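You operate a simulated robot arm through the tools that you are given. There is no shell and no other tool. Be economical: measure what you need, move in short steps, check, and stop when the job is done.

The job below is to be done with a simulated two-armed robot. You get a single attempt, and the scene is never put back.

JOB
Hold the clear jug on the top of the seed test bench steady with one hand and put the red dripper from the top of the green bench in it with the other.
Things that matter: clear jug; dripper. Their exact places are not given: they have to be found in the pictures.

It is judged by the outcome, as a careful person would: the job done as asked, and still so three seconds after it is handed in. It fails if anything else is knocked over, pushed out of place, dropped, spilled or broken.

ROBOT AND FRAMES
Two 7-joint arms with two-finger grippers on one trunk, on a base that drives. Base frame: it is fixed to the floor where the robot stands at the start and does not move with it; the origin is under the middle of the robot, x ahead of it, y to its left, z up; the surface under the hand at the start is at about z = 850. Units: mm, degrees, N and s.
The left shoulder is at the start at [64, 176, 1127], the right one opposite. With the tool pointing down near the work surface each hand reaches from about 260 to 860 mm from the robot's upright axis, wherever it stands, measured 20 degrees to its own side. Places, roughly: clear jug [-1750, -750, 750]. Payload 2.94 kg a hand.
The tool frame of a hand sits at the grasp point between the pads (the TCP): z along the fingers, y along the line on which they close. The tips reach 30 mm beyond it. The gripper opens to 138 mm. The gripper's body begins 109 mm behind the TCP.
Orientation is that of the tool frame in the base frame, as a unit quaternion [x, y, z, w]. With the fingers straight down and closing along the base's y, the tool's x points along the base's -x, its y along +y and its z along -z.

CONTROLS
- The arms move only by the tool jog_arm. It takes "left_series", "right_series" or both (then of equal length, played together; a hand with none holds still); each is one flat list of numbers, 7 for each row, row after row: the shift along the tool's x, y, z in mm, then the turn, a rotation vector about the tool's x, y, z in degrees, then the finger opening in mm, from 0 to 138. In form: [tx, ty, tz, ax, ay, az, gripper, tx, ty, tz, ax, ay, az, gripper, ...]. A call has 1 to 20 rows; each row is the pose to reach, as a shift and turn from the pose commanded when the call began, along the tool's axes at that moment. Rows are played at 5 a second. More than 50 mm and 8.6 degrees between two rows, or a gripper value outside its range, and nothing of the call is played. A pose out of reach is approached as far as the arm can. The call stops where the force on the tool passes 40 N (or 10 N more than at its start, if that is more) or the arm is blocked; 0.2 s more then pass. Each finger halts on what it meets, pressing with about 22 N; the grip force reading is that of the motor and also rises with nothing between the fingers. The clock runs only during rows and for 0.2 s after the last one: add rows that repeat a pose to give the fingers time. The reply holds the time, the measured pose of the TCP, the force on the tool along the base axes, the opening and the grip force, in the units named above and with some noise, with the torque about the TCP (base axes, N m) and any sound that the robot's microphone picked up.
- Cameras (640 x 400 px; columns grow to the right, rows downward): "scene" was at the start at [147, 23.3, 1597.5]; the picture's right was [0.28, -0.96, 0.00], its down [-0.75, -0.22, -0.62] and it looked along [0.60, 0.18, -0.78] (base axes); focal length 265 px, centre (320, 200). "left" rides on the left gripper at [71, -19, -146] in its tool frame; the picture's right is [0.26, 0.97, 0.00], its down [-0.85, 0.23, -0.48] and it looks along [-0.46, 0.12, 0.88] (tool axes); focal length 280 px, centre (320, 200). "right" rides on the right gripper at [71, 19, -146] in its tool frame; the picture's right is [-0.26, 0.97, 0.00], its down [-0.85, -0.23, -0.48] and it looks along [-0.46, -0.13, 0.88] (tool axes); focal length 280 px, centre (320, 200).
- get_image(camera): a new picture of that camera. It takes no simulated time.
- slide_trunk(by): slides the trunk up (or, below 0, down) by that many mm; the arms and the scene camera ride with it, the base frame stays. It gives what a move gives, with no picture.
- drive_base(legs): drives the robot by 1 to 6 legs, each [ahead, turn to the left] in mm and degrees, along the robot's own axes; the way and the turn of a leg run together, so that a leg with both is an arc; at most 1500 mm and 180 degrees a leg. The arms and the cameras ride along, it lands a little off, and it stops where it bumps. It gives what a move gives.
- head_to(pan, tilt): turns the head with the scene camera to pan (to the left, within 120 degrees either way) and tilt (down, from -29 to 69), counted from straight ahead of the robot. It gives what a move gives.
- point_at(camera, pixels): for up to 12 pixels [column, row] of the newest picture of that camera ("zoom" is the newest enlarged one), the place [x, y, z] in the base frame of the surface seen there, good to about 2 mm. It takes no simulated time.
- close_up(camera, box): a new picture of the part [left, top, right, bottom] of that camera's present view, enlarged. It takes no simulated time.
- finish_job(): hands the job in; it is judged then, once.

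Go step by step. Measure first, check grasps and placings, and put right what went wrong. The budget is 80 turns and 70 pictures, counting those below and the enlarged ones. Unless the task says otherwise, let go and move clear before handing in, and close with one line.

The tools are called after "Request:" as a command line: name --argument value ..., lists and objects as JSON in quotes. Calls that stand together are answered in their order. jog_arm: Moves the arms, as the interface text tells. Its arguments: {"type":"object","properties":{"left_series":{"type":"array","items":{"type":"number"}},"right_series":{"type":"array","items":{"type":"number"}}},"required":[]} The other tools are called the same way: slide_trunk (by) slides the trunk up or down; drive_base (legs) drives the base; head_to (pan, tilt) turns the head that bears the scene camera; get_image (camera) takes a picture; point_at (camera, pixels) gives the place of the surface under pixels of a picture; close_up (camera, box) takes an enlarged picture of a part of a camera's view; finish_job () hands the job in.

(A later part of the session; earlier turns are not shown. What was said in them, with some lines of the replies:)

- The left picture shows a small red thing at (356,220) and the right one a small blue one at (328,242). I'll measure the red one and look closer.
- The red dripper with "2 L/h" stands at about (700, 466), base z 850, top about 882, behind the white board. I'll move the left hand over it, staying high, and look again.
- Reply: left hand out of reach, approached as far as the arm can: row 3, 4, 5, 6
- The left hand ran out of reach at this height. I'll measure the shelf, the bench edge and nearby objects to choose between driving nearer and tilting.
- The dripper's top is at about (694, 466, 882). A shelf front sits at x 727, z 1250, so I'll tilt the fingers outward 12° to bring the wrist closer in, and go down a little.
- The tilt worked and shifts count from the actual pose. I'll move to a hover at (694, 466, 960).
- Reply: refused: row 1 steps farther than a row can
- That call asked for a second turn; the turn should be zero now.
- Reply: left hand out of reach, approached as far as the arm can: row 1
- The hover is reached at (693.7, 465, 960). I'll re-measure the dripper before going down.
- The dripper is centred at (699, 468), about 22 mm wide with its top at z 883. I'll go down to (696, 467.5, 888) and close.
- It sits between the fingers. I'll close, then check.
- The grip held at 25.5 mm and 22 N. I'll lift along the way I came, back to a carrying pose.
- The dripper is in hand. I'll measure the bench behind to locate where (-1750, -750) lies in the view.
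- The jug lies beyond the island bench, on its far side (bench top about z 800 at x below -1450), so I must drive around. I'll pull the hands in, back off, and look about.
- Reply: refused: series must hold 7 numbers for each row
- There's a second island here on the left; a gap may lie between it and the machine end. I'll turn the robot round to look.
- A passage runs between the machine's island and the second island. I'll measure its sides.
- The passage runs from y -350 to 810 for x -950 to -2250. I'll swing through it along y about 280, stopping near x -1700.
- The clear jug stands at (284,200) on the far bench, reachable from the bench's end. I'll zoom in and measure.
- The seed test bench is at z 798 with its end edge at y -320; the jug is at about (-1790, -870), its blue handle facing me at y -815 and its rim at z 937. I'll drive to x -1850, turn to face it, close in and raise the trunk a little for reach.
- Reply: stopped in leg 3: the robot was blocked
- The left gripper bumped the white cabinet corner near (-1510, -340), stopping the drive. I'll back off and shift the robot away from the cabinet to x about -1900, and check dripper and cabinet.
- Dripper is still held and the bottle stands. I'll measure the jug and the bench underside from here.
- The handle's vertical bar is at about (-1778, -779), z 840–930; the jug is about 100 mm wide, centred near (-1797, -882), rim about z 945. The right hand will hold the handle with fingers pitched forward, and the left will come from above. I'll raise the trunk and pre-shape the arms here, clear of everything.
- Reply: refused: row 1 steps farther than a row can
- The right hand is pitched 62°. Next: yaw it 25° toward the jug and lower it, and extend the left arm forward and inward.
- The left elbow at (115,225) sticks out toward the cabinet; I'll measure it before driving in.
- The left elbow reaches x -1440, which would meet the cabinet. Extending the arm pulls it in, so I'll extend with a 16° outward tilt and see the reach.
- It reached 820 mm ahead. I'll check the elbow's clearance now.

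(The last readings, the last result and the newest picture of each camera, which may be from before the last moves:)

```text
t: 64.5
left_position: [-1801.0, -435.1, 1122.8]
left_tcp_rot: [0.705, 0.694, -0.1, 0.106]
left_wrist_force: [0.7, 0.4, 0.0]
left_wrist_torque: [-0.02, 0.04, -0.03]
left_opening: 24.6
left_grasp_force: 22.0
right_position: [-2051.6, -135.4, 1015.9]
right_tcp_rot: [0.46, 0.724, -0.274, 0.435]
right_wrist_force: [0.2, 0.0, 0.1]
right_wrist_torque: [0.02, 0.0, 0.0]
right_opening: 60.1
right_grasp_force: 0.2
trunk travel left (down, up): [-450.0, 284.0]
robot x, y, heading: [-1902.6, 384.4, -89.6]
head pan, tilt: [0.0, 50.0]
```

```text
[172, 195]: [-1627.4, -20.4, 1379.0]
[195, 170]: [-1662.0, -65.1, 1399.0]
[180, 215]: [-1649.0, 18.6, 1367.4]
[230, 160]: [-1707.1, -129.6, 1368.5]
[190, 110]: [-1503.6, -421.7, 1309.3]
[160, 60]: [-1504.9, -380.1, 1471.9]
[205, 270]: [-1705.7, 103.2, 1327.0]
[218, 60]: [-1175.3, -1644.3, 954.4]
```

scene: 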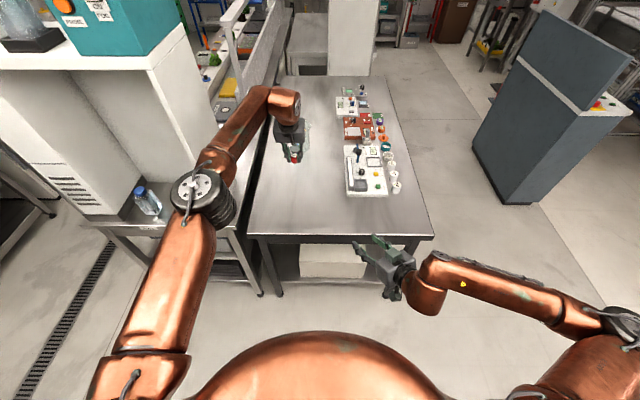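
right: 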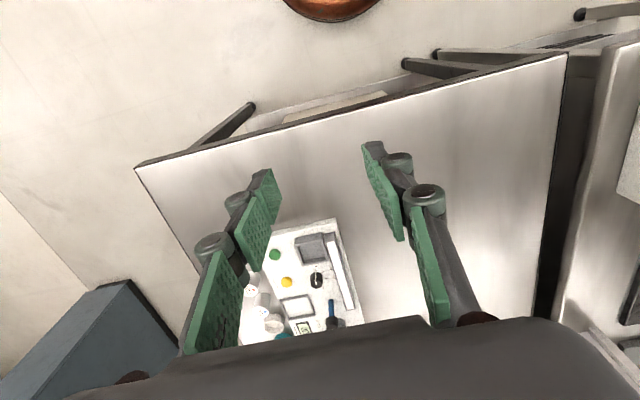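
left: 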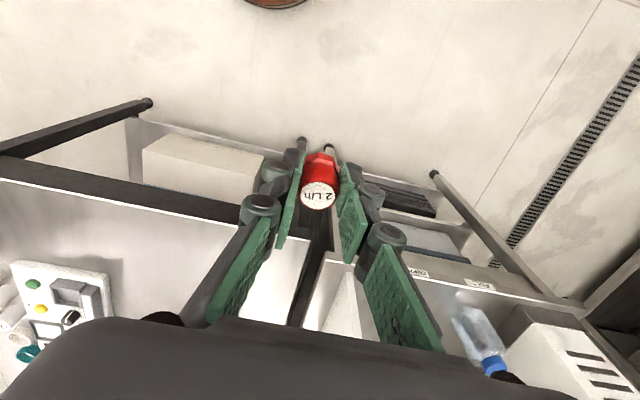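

Elbow clearance is about 110 mm. I'll drive ahead 440 mm.

Request:
drive_base --legs '[[440, 0]]'

Request:
get_image --camera "left"

Request:
get_image --camera "scene"

Request:
get_image --camera "right"

```text
t: 67.2
left_position: [-1796.1, -877.5, 1121.6]
left_tcp_rot: [0.705, 0.694, -0.1, 0.106]
left_wrist_force: [-0.4, 0.1, -0.3]
left_wrist_torque: [0.05, -0.04, 0.02]
left_opening: 24.4
left_grasp_force: 21.9
right_position: [-2047.3, -578.6, 1015.3]
right_tcp_rot: [0.461, 0.723, -0.274, 0.434]
right_wrist_force: [1.4, -0.1, -1.0]
right_wrist_torque: [0.01, 0.03, 0.01]
right_opening: 60.0
right_grasp_force: 0.1
trunk travel left (down, up): [-450.0, 284.0]
robot x, y, heading: [-1900.3, -56.3, -89.4]
head pan, tilt: [0.0, 50.0]
```

```text
40 pictures are left
```

left: 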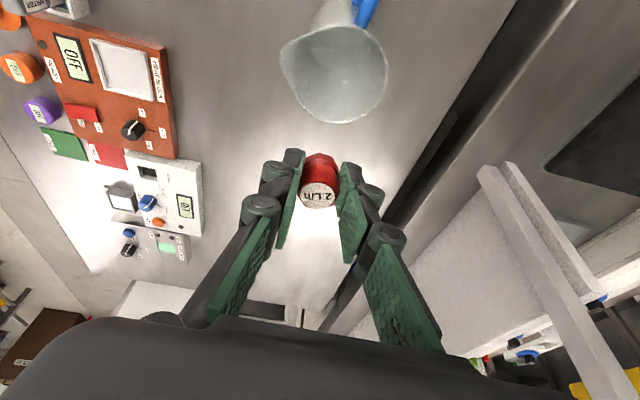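

```text
39 pictures are left
```

scene: 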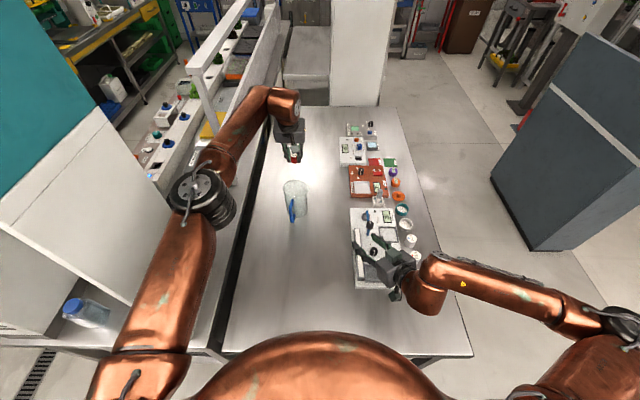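

```text
38 pictures are left
```

right: 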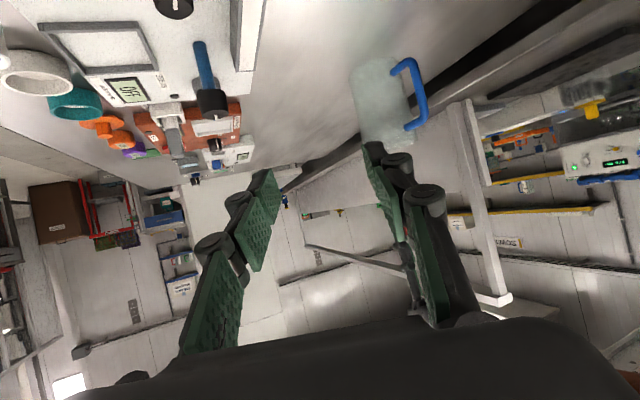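

Now both hands view the jug: rim in the left picture around (333,75), handle in the right picture at (420,95). Measuring.

Request:
close_up --camera "left" --box '[250, 0, 410, 130]'

Request:
point_at --camera "right" --pixels '[[398, 68], [412, 63], [419, 80], [424, 100], [420, 118], [410, 127], [375, 60], [370, 130], [405, 100], [354, 90]]'

Request:
point_at --camera "left" --pixels '[[366, 8], [358, 22], [282, 60], [386, 75], [335, 121], [330, 28], [334, 85], [372, 112]]'

```text
3.08 times, centred on (330, 65) of left
```

zoom: 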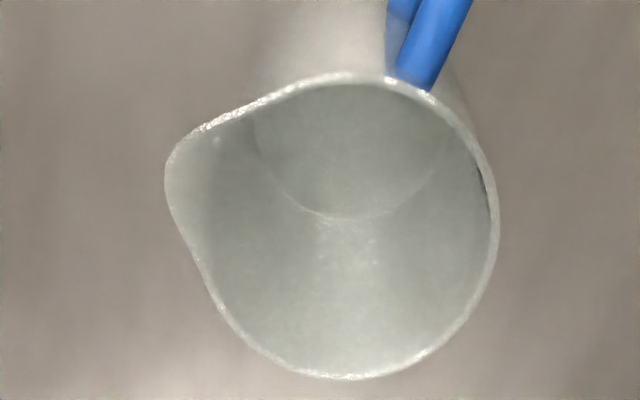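

```text
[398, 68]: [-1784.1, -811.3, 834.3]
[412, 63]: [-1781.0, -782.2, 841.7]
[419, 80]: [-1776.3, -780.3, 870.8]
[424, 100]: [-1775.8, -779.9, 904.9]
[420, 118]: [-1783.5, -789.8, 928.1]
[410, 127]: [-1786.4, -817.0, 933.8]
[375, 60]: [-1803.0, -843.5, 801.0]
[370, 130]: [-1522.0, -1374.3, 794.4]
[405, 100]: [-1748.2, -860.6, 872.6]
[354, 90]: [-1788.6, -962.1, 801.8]
```

```text
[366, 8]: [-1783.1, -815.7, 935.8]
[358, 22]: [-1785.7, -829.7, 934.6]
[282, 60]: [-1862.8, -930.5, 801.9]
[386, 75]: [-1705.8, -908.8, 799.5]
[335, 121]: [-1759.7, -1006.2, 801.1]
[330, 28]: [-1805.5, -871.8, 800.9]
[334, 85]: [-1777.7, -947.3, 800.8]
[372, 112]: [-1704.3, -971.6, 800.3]
```

The jug is empty, centred near (-1794, -879); the handle bar is at (-1777, -780), z 840–928. I'll take the right hand to a standoff 100 mm short of the bar along its approach.

Request:
jog_arm --right_series '[-4, 26.4, 34.6, 0, 0, 0, 55, -8, 53, 69, 0, 0, 0, 50, -12, 79, 104, 0, 0, 0, 50, -16, 106, 138, 0, 0, 0, 50, -20, 132, 173, 0, 0, 0, 50, -24.4, 158.6, 207.6, 0, 0, 0, 50, -24.4, 158.6, 207.6, 0, 0, 0, 50]'

Request:
get_image --camera "right"

```text
t: 68.8
left_position: [-1795.2, -877.5, 1122.7]
left_tcp_rot: [0.703, 0.696, -0.1, 0.105]
left_wrist_force: [-0.1, 0.8, -0.5]
left_wrist_torque: [0.02, -0.02, 0.0]
left_opening: 24.3
left_grasp_force: 21.7
right_position: [-1925.0, -637.7, 974.0]
right_tcp_rot: [0.458, 0.726, -0.27, 0.437]
right_wrist_force: [-0.5, -1.1, -0.1]
right_wrist_torque: [-0.03, -0.02, -0.04]
right_opening: 50.3
right_grasp_force: 0.0
right hand out of reach, approached as far as the arm can: row 4, 5, 6, 7
trunk travel left (down, up): [-450.0, 284.0]
robot x, y, heading: [-1899.4, -57.1, -89.5]
head pan, tilt: [0.0, 50.0]
```

```text
36 pictures are left
```

right: 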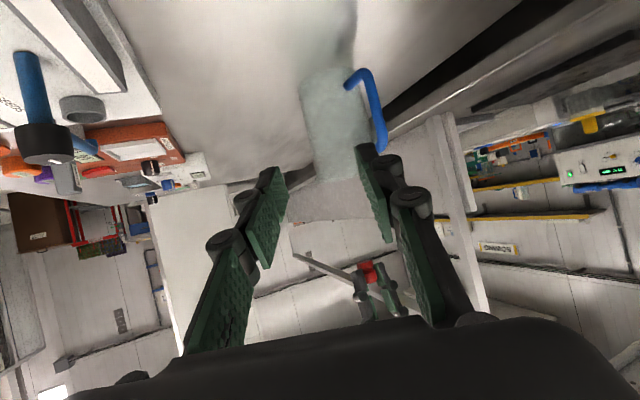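

The right arm stopped at (-1925, -638, 974), not outstretched, so it's a joint limit. I'll try a sideways step with a little less pitch to see what frees it.

Request:
jog_arm --right_series '[0, 0, 0, 0, 8, 0, 50, -6, 27, 11, 0, 16, 0, 50, -12, 54, 22, 0, 20, 0, 50, -18, 81, 33, 0, 20, 0, 50, -18, 81, 33, 0, 20, 0, 50]'

Request:
get_image --camera "scene"

```text
t: 70.0
left_position: [-1799.4, -876.9, 1121.8]
left_tcp_rot: [0.705, 0.694, -0.1, 0.106]
left_wrist_force: [-0.5, -0.4, -0.4]
left_wrist_torque: [0.04, -0.04, 0.0]
left_opening: 24.3
left_grasp_force: 22.0
right_position: [-1836.7, -636.3, 975.0]
right_tcp_rot: [0.501, 0.789, -0.19, 0.302]
right_wrist_force: [0.5, 0.7, -0.2]
right_wrist_torque: [-0.02, -0.02, 0.01]
right_opening: 50.2
right_grasp_force: 0.0
trunk travel left (down, up): [-450.0, 284.0]
robot x, y, heading: [-1899.7, -55.6, -89.6]
head pan, tilt: [0.0, 50.0]
```

```text
35 pictures are left
```

scene: 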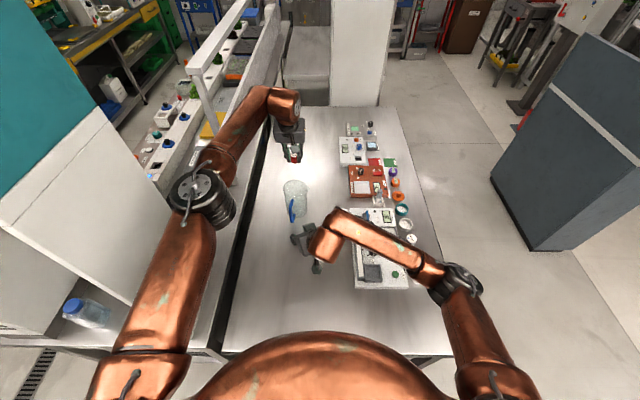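

With the pitch eased to 42° the arm reaches. I'll take it to a standoff 70 mm short of the handle bar.

Request:
jog_arm --right_series '[-19, -2, 29, 0, 0, 0, 50, -38, -5, 58, 0, 0, 0, 50, -56.3, -7, 86.5, 0, 0, 0, 50, -56.3, -7, 86.5, 0, 0, 0, 50]'

Request:
get_image --camera "right"

```text
t: 71.0
left_position: [-1797.1, -876.8, 1123.9]
left_tcp_rot: [0.705, 0.694, -0.099, 0.105]
left_wrist_force: [0.0, 0.1, -0.2]
left_wrist_torque: [-0.01, -0.04, -0.01]
left_opening: 24.4
left_grasp_force: 21.3
right_position: [-1798.8, -728.6, 950.3]
right_tcp_rot: [0.501, 0.788, -0.19, 0.302]
right_wrist_force: [-0.8, -0.3, 0.6]
right_wrist_torque: [-0.02, 0.02, 0.02]
right_opening: 49.8
right_grasp_force: 0.0
trunk travel left (down, up): [-450.0, 284.0]
robot x, y, heading: [-1898.5, -61.0, -89.2]
head pan, tilt: [0.0, 50.0]
```

```text
34 pictures are left
```

right: 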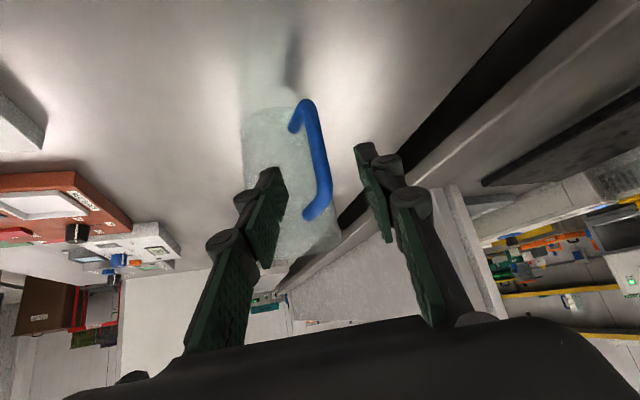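

The handle lies neatly between the open fingers. I'll verify its place, then advance 70 mm.

Request:
point_at --camera "right" --pixels '[[308, 108], [316, 140], [321, 170], [325, 190], [310, 214], [297, 124]]'

Request:
jog_arm --right_series '[0, 0, 25, 0, 0, 0, 50, 0, 0, 50, 0, 0, 0, 50, 0, 0, 50, 0, 0, 0, 50]'

Request:
get_image --camera "right"

```text
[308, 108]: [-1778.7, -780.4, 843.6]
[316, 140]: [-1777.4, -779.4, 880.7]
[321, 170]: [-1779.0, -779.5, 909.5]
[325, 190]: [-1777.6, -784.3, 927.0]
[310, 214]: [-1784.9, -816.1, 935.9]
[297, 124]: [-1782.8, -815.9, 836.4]
```

```text
t: 71.8
left_position: [-1796.6, -876.2, 1122.9]
left_tcp_rot: [0.705, 0.695, -0.1, 0.106]
left_wrist_force: [-0.1, 0.3, -1.0]
left_wrist_torque: [0.01, 0.04, -0.01]
left_opening: 24.5
left_grasp_force: 21.4
right_position: [-1784.3, -758.9, 912.5]
right_tcp_rot: [0.5, 0.789, -0.19, 0.303]
right_wrist_force: [0.0, -0.3, 0.3]
right_wrist_torque: [-0.02, 0.02, -0.01]
right_opening: 49.9
right_grasp_force: 0.1
trunk travel left (down, up): [-450.0, 284.0]
robot x, y, heading: [-1901.7, -59.1, -89.3]
head pan, tilt: [0.0, 50.0]
```

```text
33 pictures are left
```

right: 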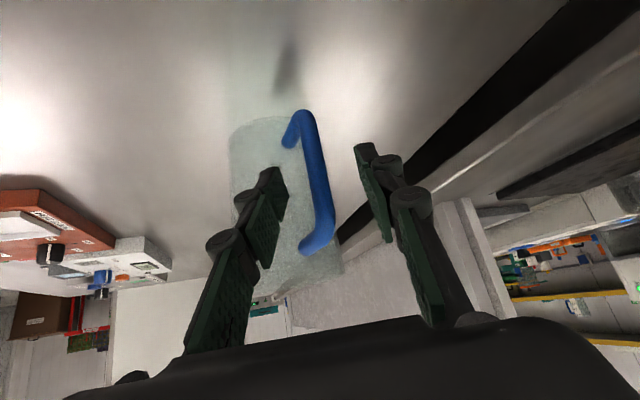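

The bar sits about 3 mm to one side; I'll advance 20 mm with a 3 mm correction and close gently on it.

Request:
jog_arm --right_series '[0, -3.5, 20, 0, 0, 0, 50, 0, -3.5, 20, 0, 0, 0, 50, 0, -3.5, 20, 0, 0, 0, 35, 0, -3.5, 20, 0, 0, 0, 25, 0, -3.5, 20, 0, 0, 0, 18, 0, -3.5, 20, 0, 0, 0, 8, 0, -3.5, 20, 0, 0, 0, 5, 0, -3.5, 20, 0, 0, 0, 5]'

Request:
get_image --camera "right"

Request:
get_image --camera "left"

```text
t: 73.6
left_position: [-1796.0, -877.5, 1121.9]
left_tcp_rot: [0.704, 0.695, -0.099, 0.107]
left_wrist_force: [0.1, 0.2, 0.2]
left_wrist_torque: [0.02, -0.02, 0.01]
left_opening: 24.7
left_grasp_force: 21.6
right_position: [-1781.4, -773.5, 896.9]
right_tcp_rot: [0.501, 0.788, -0.19, 0.302]
right_wrist_force: [0.3, -0.1, 0.7]
right_wrist_torque: [-0.07, -0.01, 0.02]
right_opening: 13.4
right_grasp_force: 21.7
trunk travel left (down, up): [-450.0, 284.0]
robot x, y, heading: [-1896.6, -58.2, -89.4]
head pan, tilt: [0.0, 50.0]
```

```text
32 pictures are left
```

right: 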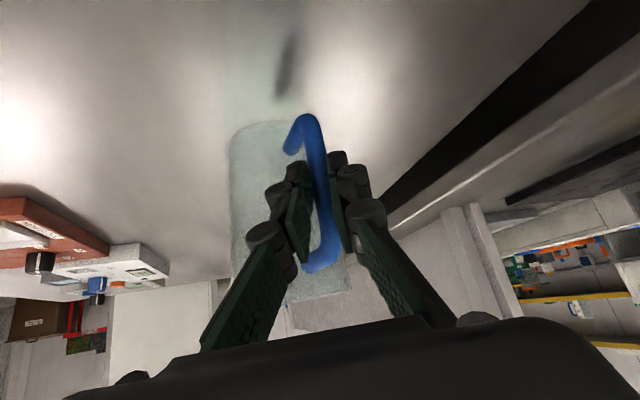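

```text
31 pictures are left
```

left: 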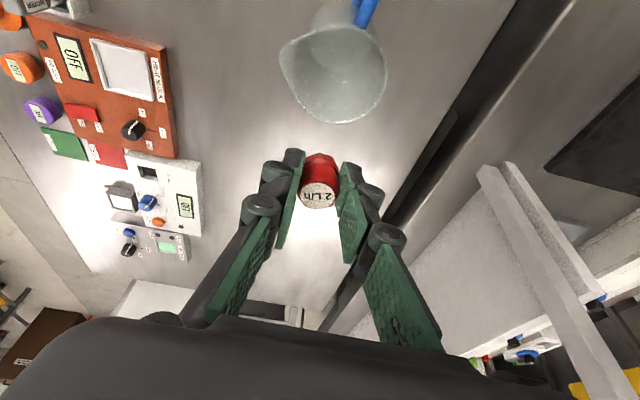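

The right hand holds the handle (13.4 mm, 22 N) and the jug hasn't moved. I'll roll the left hand 45° so its camera swings clear of the right hand before descending.

Request:
jog_arm --left_series '[0, 0, 0, 0, 0, 7.5, 12, 0, 0, 0, 0, 0, 15, 12, 0, 0, 0, 0, 0, 22.5, 12, 0, 0, 0, 0, 0, 30, 12, 0, 0, 0, 0, 0, 37.5, 12, 0, 0, 0, 0, 0, 45, 12, 0, 0, 0, 0, 0, 45, 12]'

Request:
get_image --camera "scene"

```text
t: 75.2
left_position: [-1751.0, -836.7, 1103.8]
left_tcp_rot: [0.814, 0.561, -0.079, 0.128]
left_wrist_force: [-0.5, 0.4, -1.0]
left_wrist_torque: [-0.01, 0.05, -0.04]
left_opening: 24.5
left_grasp_force: 21.7
left hand out of reach, approached as far as the arm can: row 2, 3, 4, 5, 6, 7
right_position: [-1781.8, -771.1, 896.8]
right_tcp_rot: [0.501, 0.789, -0.19, 0.302]
right_wrist_force: [-0.1, -0.1, 0.1]
right_wrist_torque: [-0.09, -0.01, -0.06]
right_opening: 13.2
right_grasp_force: 22.3
trunk travel left (down, up): [-450.0, 284.0]
robot x, y, heading: [-1896.8, -57.4, -89.4]
head pan, tilt: [0.0, 50.0]
```

```text
30 pictures are left
```

scene: 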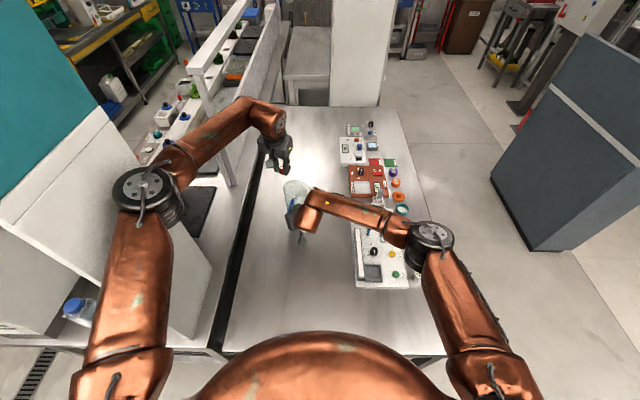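

The roll hit a joint limit and only turned about 20°; the elbow drifted outward. I'll undo it and go back over the jug.

Request:
jog_arm --left_series '[-14, -6, 0, 0, 0, -5, 12, -29, -13, 1, 0, 0, -10, 12, -43, -19, 1, 0, 0, -15, 12, -57, -25, 1.6, 0, 0, -20, 12, -57, -25, 1.6, 0, 0, -20, 12]'

Request:
get_image --camera "scene"

```text
t: 76.4
left_position: [-1796.7, -879.2, 1115.1]
left_tcp_rot: [0.704, 0.694, -0.1, 0.112]
left_wrist_force: [0.5, -1.0, -0.6]
left_wrist_torque: [-0.01, 0.03, -0.02]
left_opening: 24.5
left_grasp_force: 21.5
right_position: [-1781.7, -772.2, 898.2]
right_tcp_rot: [0.5, 0.789, -0.19, 0.302]
right_wrist_force: [0.6, 0.9, 0.5]
right_wrist_torque: [-0.06, -0.02, -0.01]
right_opening: 13.3
right_grasp_force: 22.1
trunk travel left (down, up): [-450.0, 284.0]
robot x, y, heading: [-1902.6, -60.7, -89.7]
head pan, tilt: [0.0, 50.0]
```

```text
29 pictures are left
```

scene: 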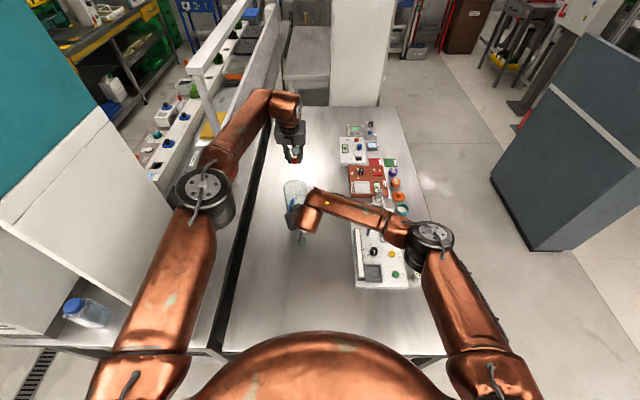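

Back over the jug. I'll measure the right wrist's upper outline to be sure the left hand clears it on the way down.

Request:
point_at --camera "scene" --pixels '[[308, 192], [300, 205], [305, 225], [320, 200], [350, 205], [293, 203], [290, 218], [285, 130], [275, 140], [303, 130], [288, 155], [240, 135]]'

Request:
close_up --camera "scene" --box '[240, 80, 360, 255]'

```text
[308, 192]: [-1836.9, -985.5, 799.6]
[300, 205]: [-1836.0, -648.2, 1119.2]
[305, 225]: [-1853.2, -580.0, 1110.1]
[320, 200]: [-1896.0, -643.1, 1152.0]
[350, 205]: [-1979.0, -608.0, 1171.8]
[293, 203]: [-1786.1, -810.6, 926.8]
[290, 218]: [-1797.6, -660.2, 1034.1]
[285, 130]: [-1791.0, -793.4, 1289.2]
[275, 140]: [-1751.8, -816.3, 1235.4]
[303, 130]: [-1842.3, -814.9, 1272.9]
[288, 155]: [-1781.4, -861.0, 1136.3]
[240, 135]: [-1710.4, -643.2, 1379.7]
```

```text
2.29 times, centred on (300, 168) of scene
```

zoom: 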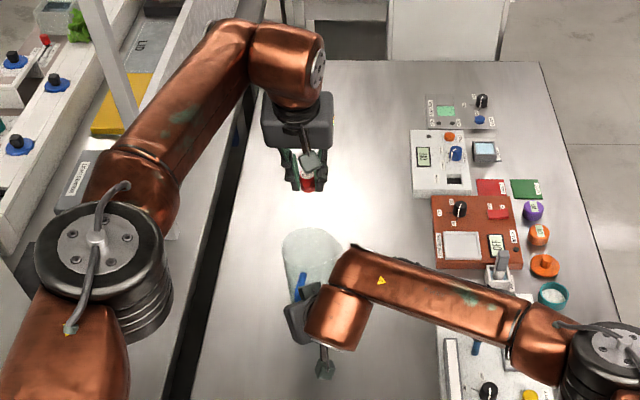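

The right wrist's front edge stays well behind the left hand's path (about 70 mm). I'll lower the left hand to z 1000 first and look.

Request:
jog_arm --left_series '[9, 0, 37, 0, 0, 0, 12, 18, 0, 75, 0, 0, 0, 12, 27.4, 0, 112, 0, 0, 0, 12, 27.4, 0, 112, 0, 0, 0, 12]'

Request:
close_up --camera "scene" --box '[200, 80, 360, 255]'

Request:
get_image --camera "left"

Request:
get_image --camera "right"

```text
t: 77.4
left_position: [-1795.1, -886.3, 998.9]
left_tcp_rot: [0.704, 0.694, -0.1, 0.112]
left_wrist_force: [-0.6, 0.0, -0.3]
left_wrist_torque: [0.0, 0.03, -0.01]
left_opening: 24.7
left_grasp_force: 22.1
right_position: [-1781.7, -772.1, 897.5]
right_tcp_rot: [0.501, 0.789, -0.19, 0.302]
right_wrist_force: [0.4, 0.8, 1.4]
right_wrist_torque: [-0.01, 0.05, -0.02]
right_opening: 13.3
right_grasp_force: 21.6
trunk travel left (down, up): [-450.0, 284.0]
robot x, y, heading: [-1899.2, -61.3, -89.0]
head pan, tilt: [0.0, 50.0]
```

```text
2.29 times, centred on (280, 168) of scene
```

zoom: 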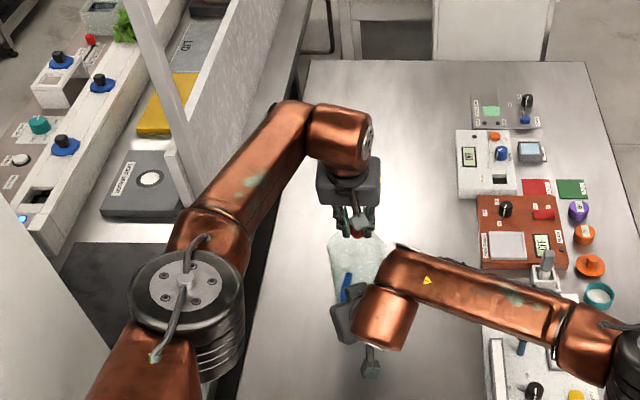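

```text
26 pictures are left
```

left: 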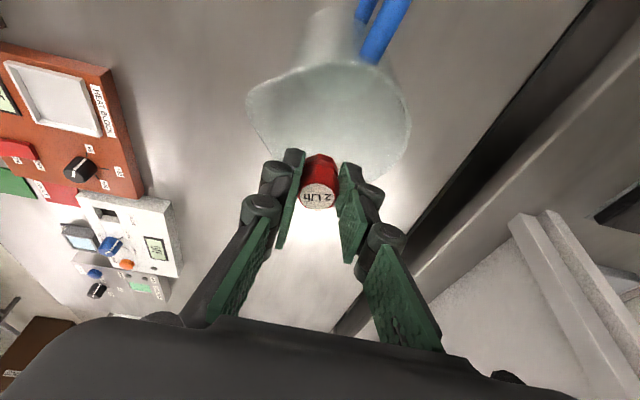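

```text
25 pictures are left
```

right: 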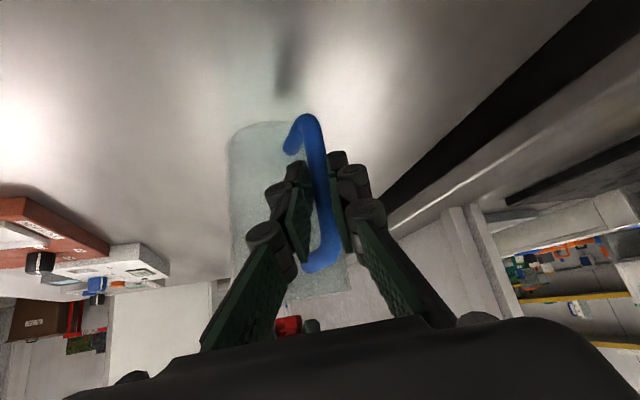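

Everything is lined up: dripper at (-1795, -886..-897) inside the mouth. I'll go straight down to about z 907, so the dripper is well below the rim.

Request:
jog_arm --left_series '[9, 0, 29, 0, 0, 0, 12, 18, 0, 59, 0, 0, 0, 12, 27, 0, 88, 0, 0, 0, 12, 27, 0, 88, 0, 0, 0, 12]'

Request:
get_image --camera "left"

Request:
get_image --camera "right"

Request:
close_up --camera "scene" --box '[240, 100, 360, 255]'

```text
t: 78.4
left_position: [-1790.6, -882.2, 908.3]
left_tcp_rot: [0.703, 0.695, -0.1, 0.113]
left_wrist_force: [-0.2, 0.7, -0.3]
left_wrist_torque: [0.0, -0.05, -0.02]
left_opening: 24.4
left_grasp_force: 21.9
left hand out of reach, approached as far as the arm can: row 3, 4
right_position: [-1781.7, -772.4, 897.1]
right_tcp_rot: [0.5, 0.789, -0.189, 0.304]
right_wrist_force: [1.1, 0.7, -0.6]
right_wrist_torque: [-0.03, 0.03, 0.02]
right_opening: 13.2
right_grasp_force: 22.3
trunk travel left (down, up): [-450.0, 284.0]
robot x, y, heading: [-1902.4, -55.6, -89.3]
head pan, tilt: [0.0, 50.0]
```

```text
24 pictures are left
```

left: 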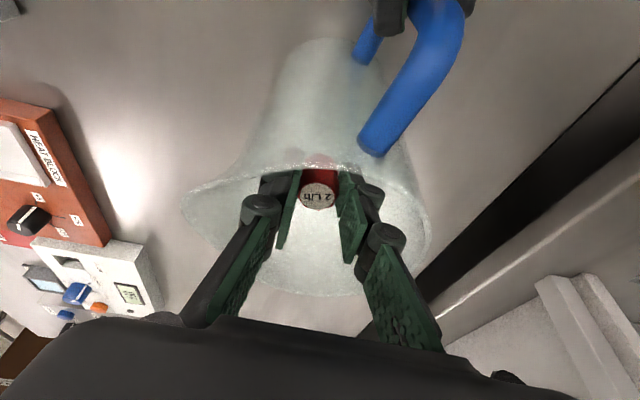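

```text
23 pictures are left
```

right: 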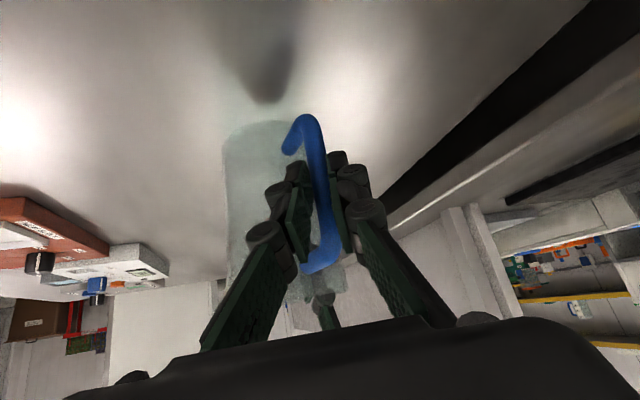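

```text
2.58 times, centred on (300, 178) of scene
```

zoom: 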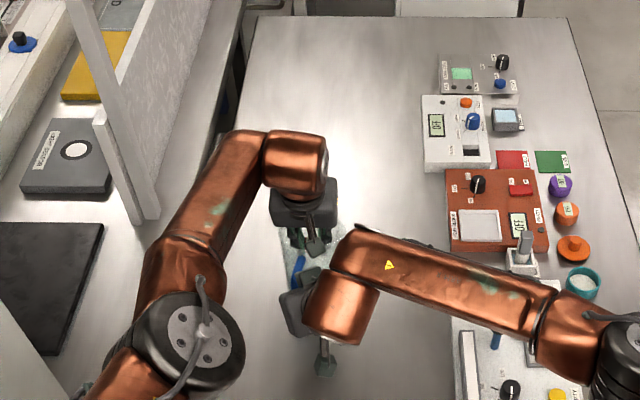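

The dripper is inside the mouth (rim seen from row 165 to 295, dripper at (318,185)), with fingers clear of the rim. I'll release it.

Request:
jog_arm --left_series '[0, 0, 0, 0, 0, 0, 28, 0, 0, 0, 0, 0, 0, 36, 0, 0, 0, 0, 0, 0, 42, 0, 0, 0, 0, 0, 0, 42, 0, 0, 0, 0, 0, 0, 42]'

Request:
get_image --camera "left"

```text
t: 79.6
left_position: [-1791.9, -882.1, 909.0]
left_tcp_rot: [0.704, 0.694, -0.101, 0.113]
left_wrist_force: [-0.2, -0.5, 0.7]
left_wrist_torque: [-0.02, 0.0, -0.01]
left_opening: 41.8
left_grasp_force: 0.0
right_position: [-1781.1, -773.2, 897.6]
right_tcp_rot: [0.5, 0.789, -0.189, 0.303]
right_wrist_force: [0.4, 0.5, 0.8]
right_wrist_torque: [0.02, 0.03, -0.01]
right_opening: 13.2
right_grasp_force: 21.9
trunk travel left (down, up): [-450.0, 284.0]
robot x, y, heading: [-1899.8, -56.5, -89.4]
head pan, tilt: [0.0, 50.0]
```

```text
21 pictures are left
```

left: 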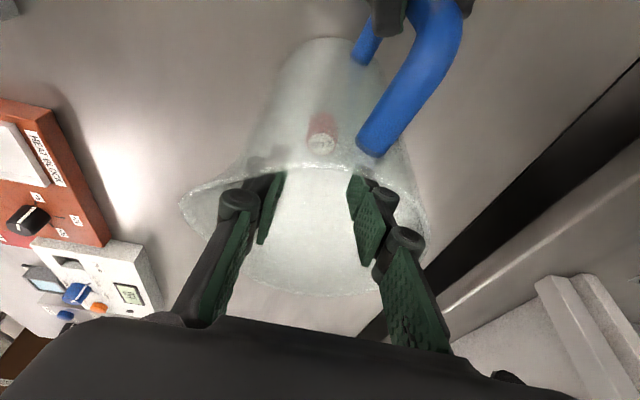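

The dripper sits inside the jug, seen through the wall at (321,135). I'll lift the left hand straight up along the same way.

Request:
jog_arm --left_series '[-9, 0, -29, 0, 0, 0, 42, -18, 0, -59, 0, 0, 0, 42, -27, 0, -88, 0, 0, 0, 42, -40, 0, -130, 0, 0, 0, 42, -52, 0, -168, 0, 0, 0, 42, -61, 0, -198, 0, 0, 0, 42, -61, 0, -198, 0, 0, 0, 42]'

Request:
get_image --camera "left"

```text
t: 81.2
left_position: [-1795.9, -881.9, 1114.1]
left_tcp_rot: [0.704, 0.694, -0.101, 0.111]
left_wrist_force: [-0.5, -0.4, 0.1]
left_wrist_torque: [0.02, -0.01, -0.01]
left_opening: 41.9
left_grasp_force: 0.1
right_position: [-1781.1, -773.2, 896.6]
right_tcp_rot: [0.501, 0.789, -0.19, 0.302]
right_wrist_force: [-0.3, -0.8, 0.1]
right_wrist_torque: [0.01, 0.01, 0.02]
right_opening: 13.1
right_grasp_force: 21.7
trunk travel left (down, up): [-450.0, 284.0]
robot x, y, heading: [-1900.6, -59.4, -89.2]
head pan, tilt: [0.0, 50.0]
```

```text
20 pictures are left
```

left: 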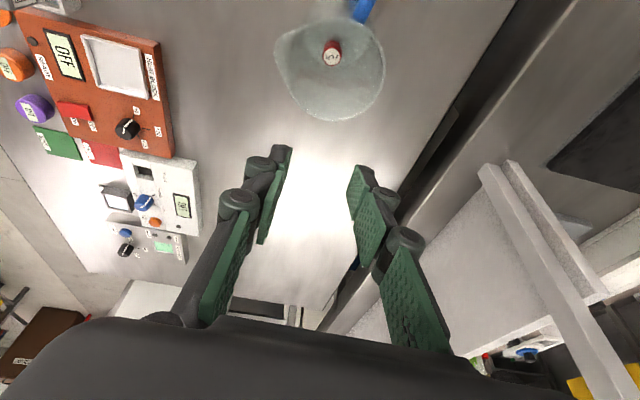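

The dripper stands in the jug. Now I'll open the right hand from the handle and back off along its approach.

Request:
jog_arm --right_series '[0, 0, 0, 0, 0, 0, 20, 0, 0, 0, 0, 0, 0, 30, 0, 0, 0, 0, 0, 0, 42, 0, 0, 0, 0, 0, 0, 50, 0, 0, 0, 0, 0, 0, 50, 0, 0, -30, 0, 0, 0, 50, 0, 0, -65, 0, 0, 0, 50, 0, 0, -100, 0, 0, 0, 50, 0, 0, -100, 0, 0, 0, 50]'

Request:
get_image --camera "right"

Request:
get_image --camera "left"

Request:
get_image --camera "scene"

```text
t: 83.2
left_position: [-1795.2, -882.5, 1114.7]
left_tcp_rot: [0.704, 0.694, -0.1, 0.112]
left_wrist_force: [0.0, 0.1, 0.5]
left_wrist_torque: [0.0, -0.02, -0.03]
left_opening: 42.1
left_grasp_force: 0.0
right_position: [-1810.8, -713.2, 971.9]
right_tcp_rot: [0.5, 0.789, -0.19, 0.303]
right_wrist_force: [-0.6, -1.3, -0.3]
right_wrist_torque: [0.0, -0.02, 0.0]
right_opening: 50.2
right_grasp_force: 0.0
trunk travel left (down, up): [-450.0, 284.0]
robot x, y, heading: [-1900.1, -57.6, -89.2]
head pan, tilt: [0.0, 50.0]
```

```text
19 pictures are left
```

right: 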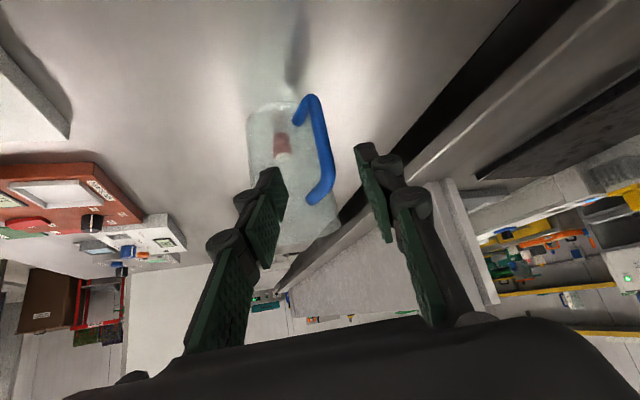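

```text
18 pictures are left
```

left: 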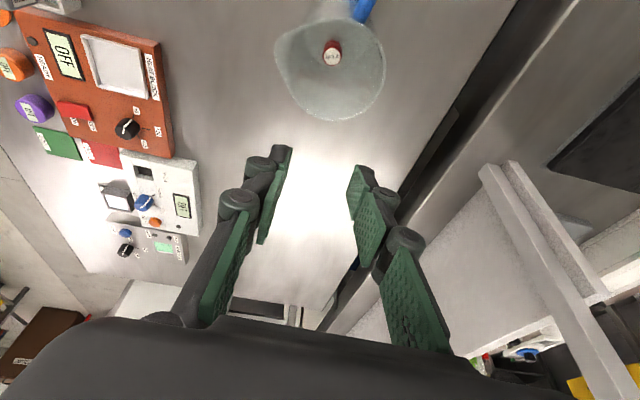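

```text
17 pictures are left
```

scene: 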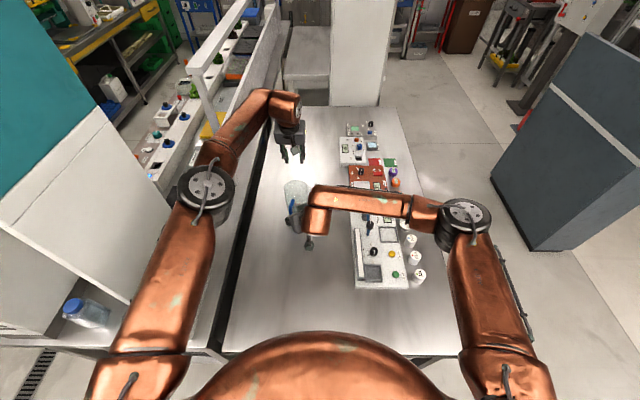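

The jug stands where it was with the red dripper inside, and both hands are clear. I'm handing in.

Request:
finish_job

```text
The job is handed in.
```

The red dripper is in the clear jug, which the right hand held by its handle while the left let the dripper go. It dropped an estimated 6 cm to the jug's floor and stands upright. The jug hasn't visibly moved and both hands are clear. While driving in, the left gripper touched the white cabinet once, but nothing in the pictures looked shifted or knocked over.
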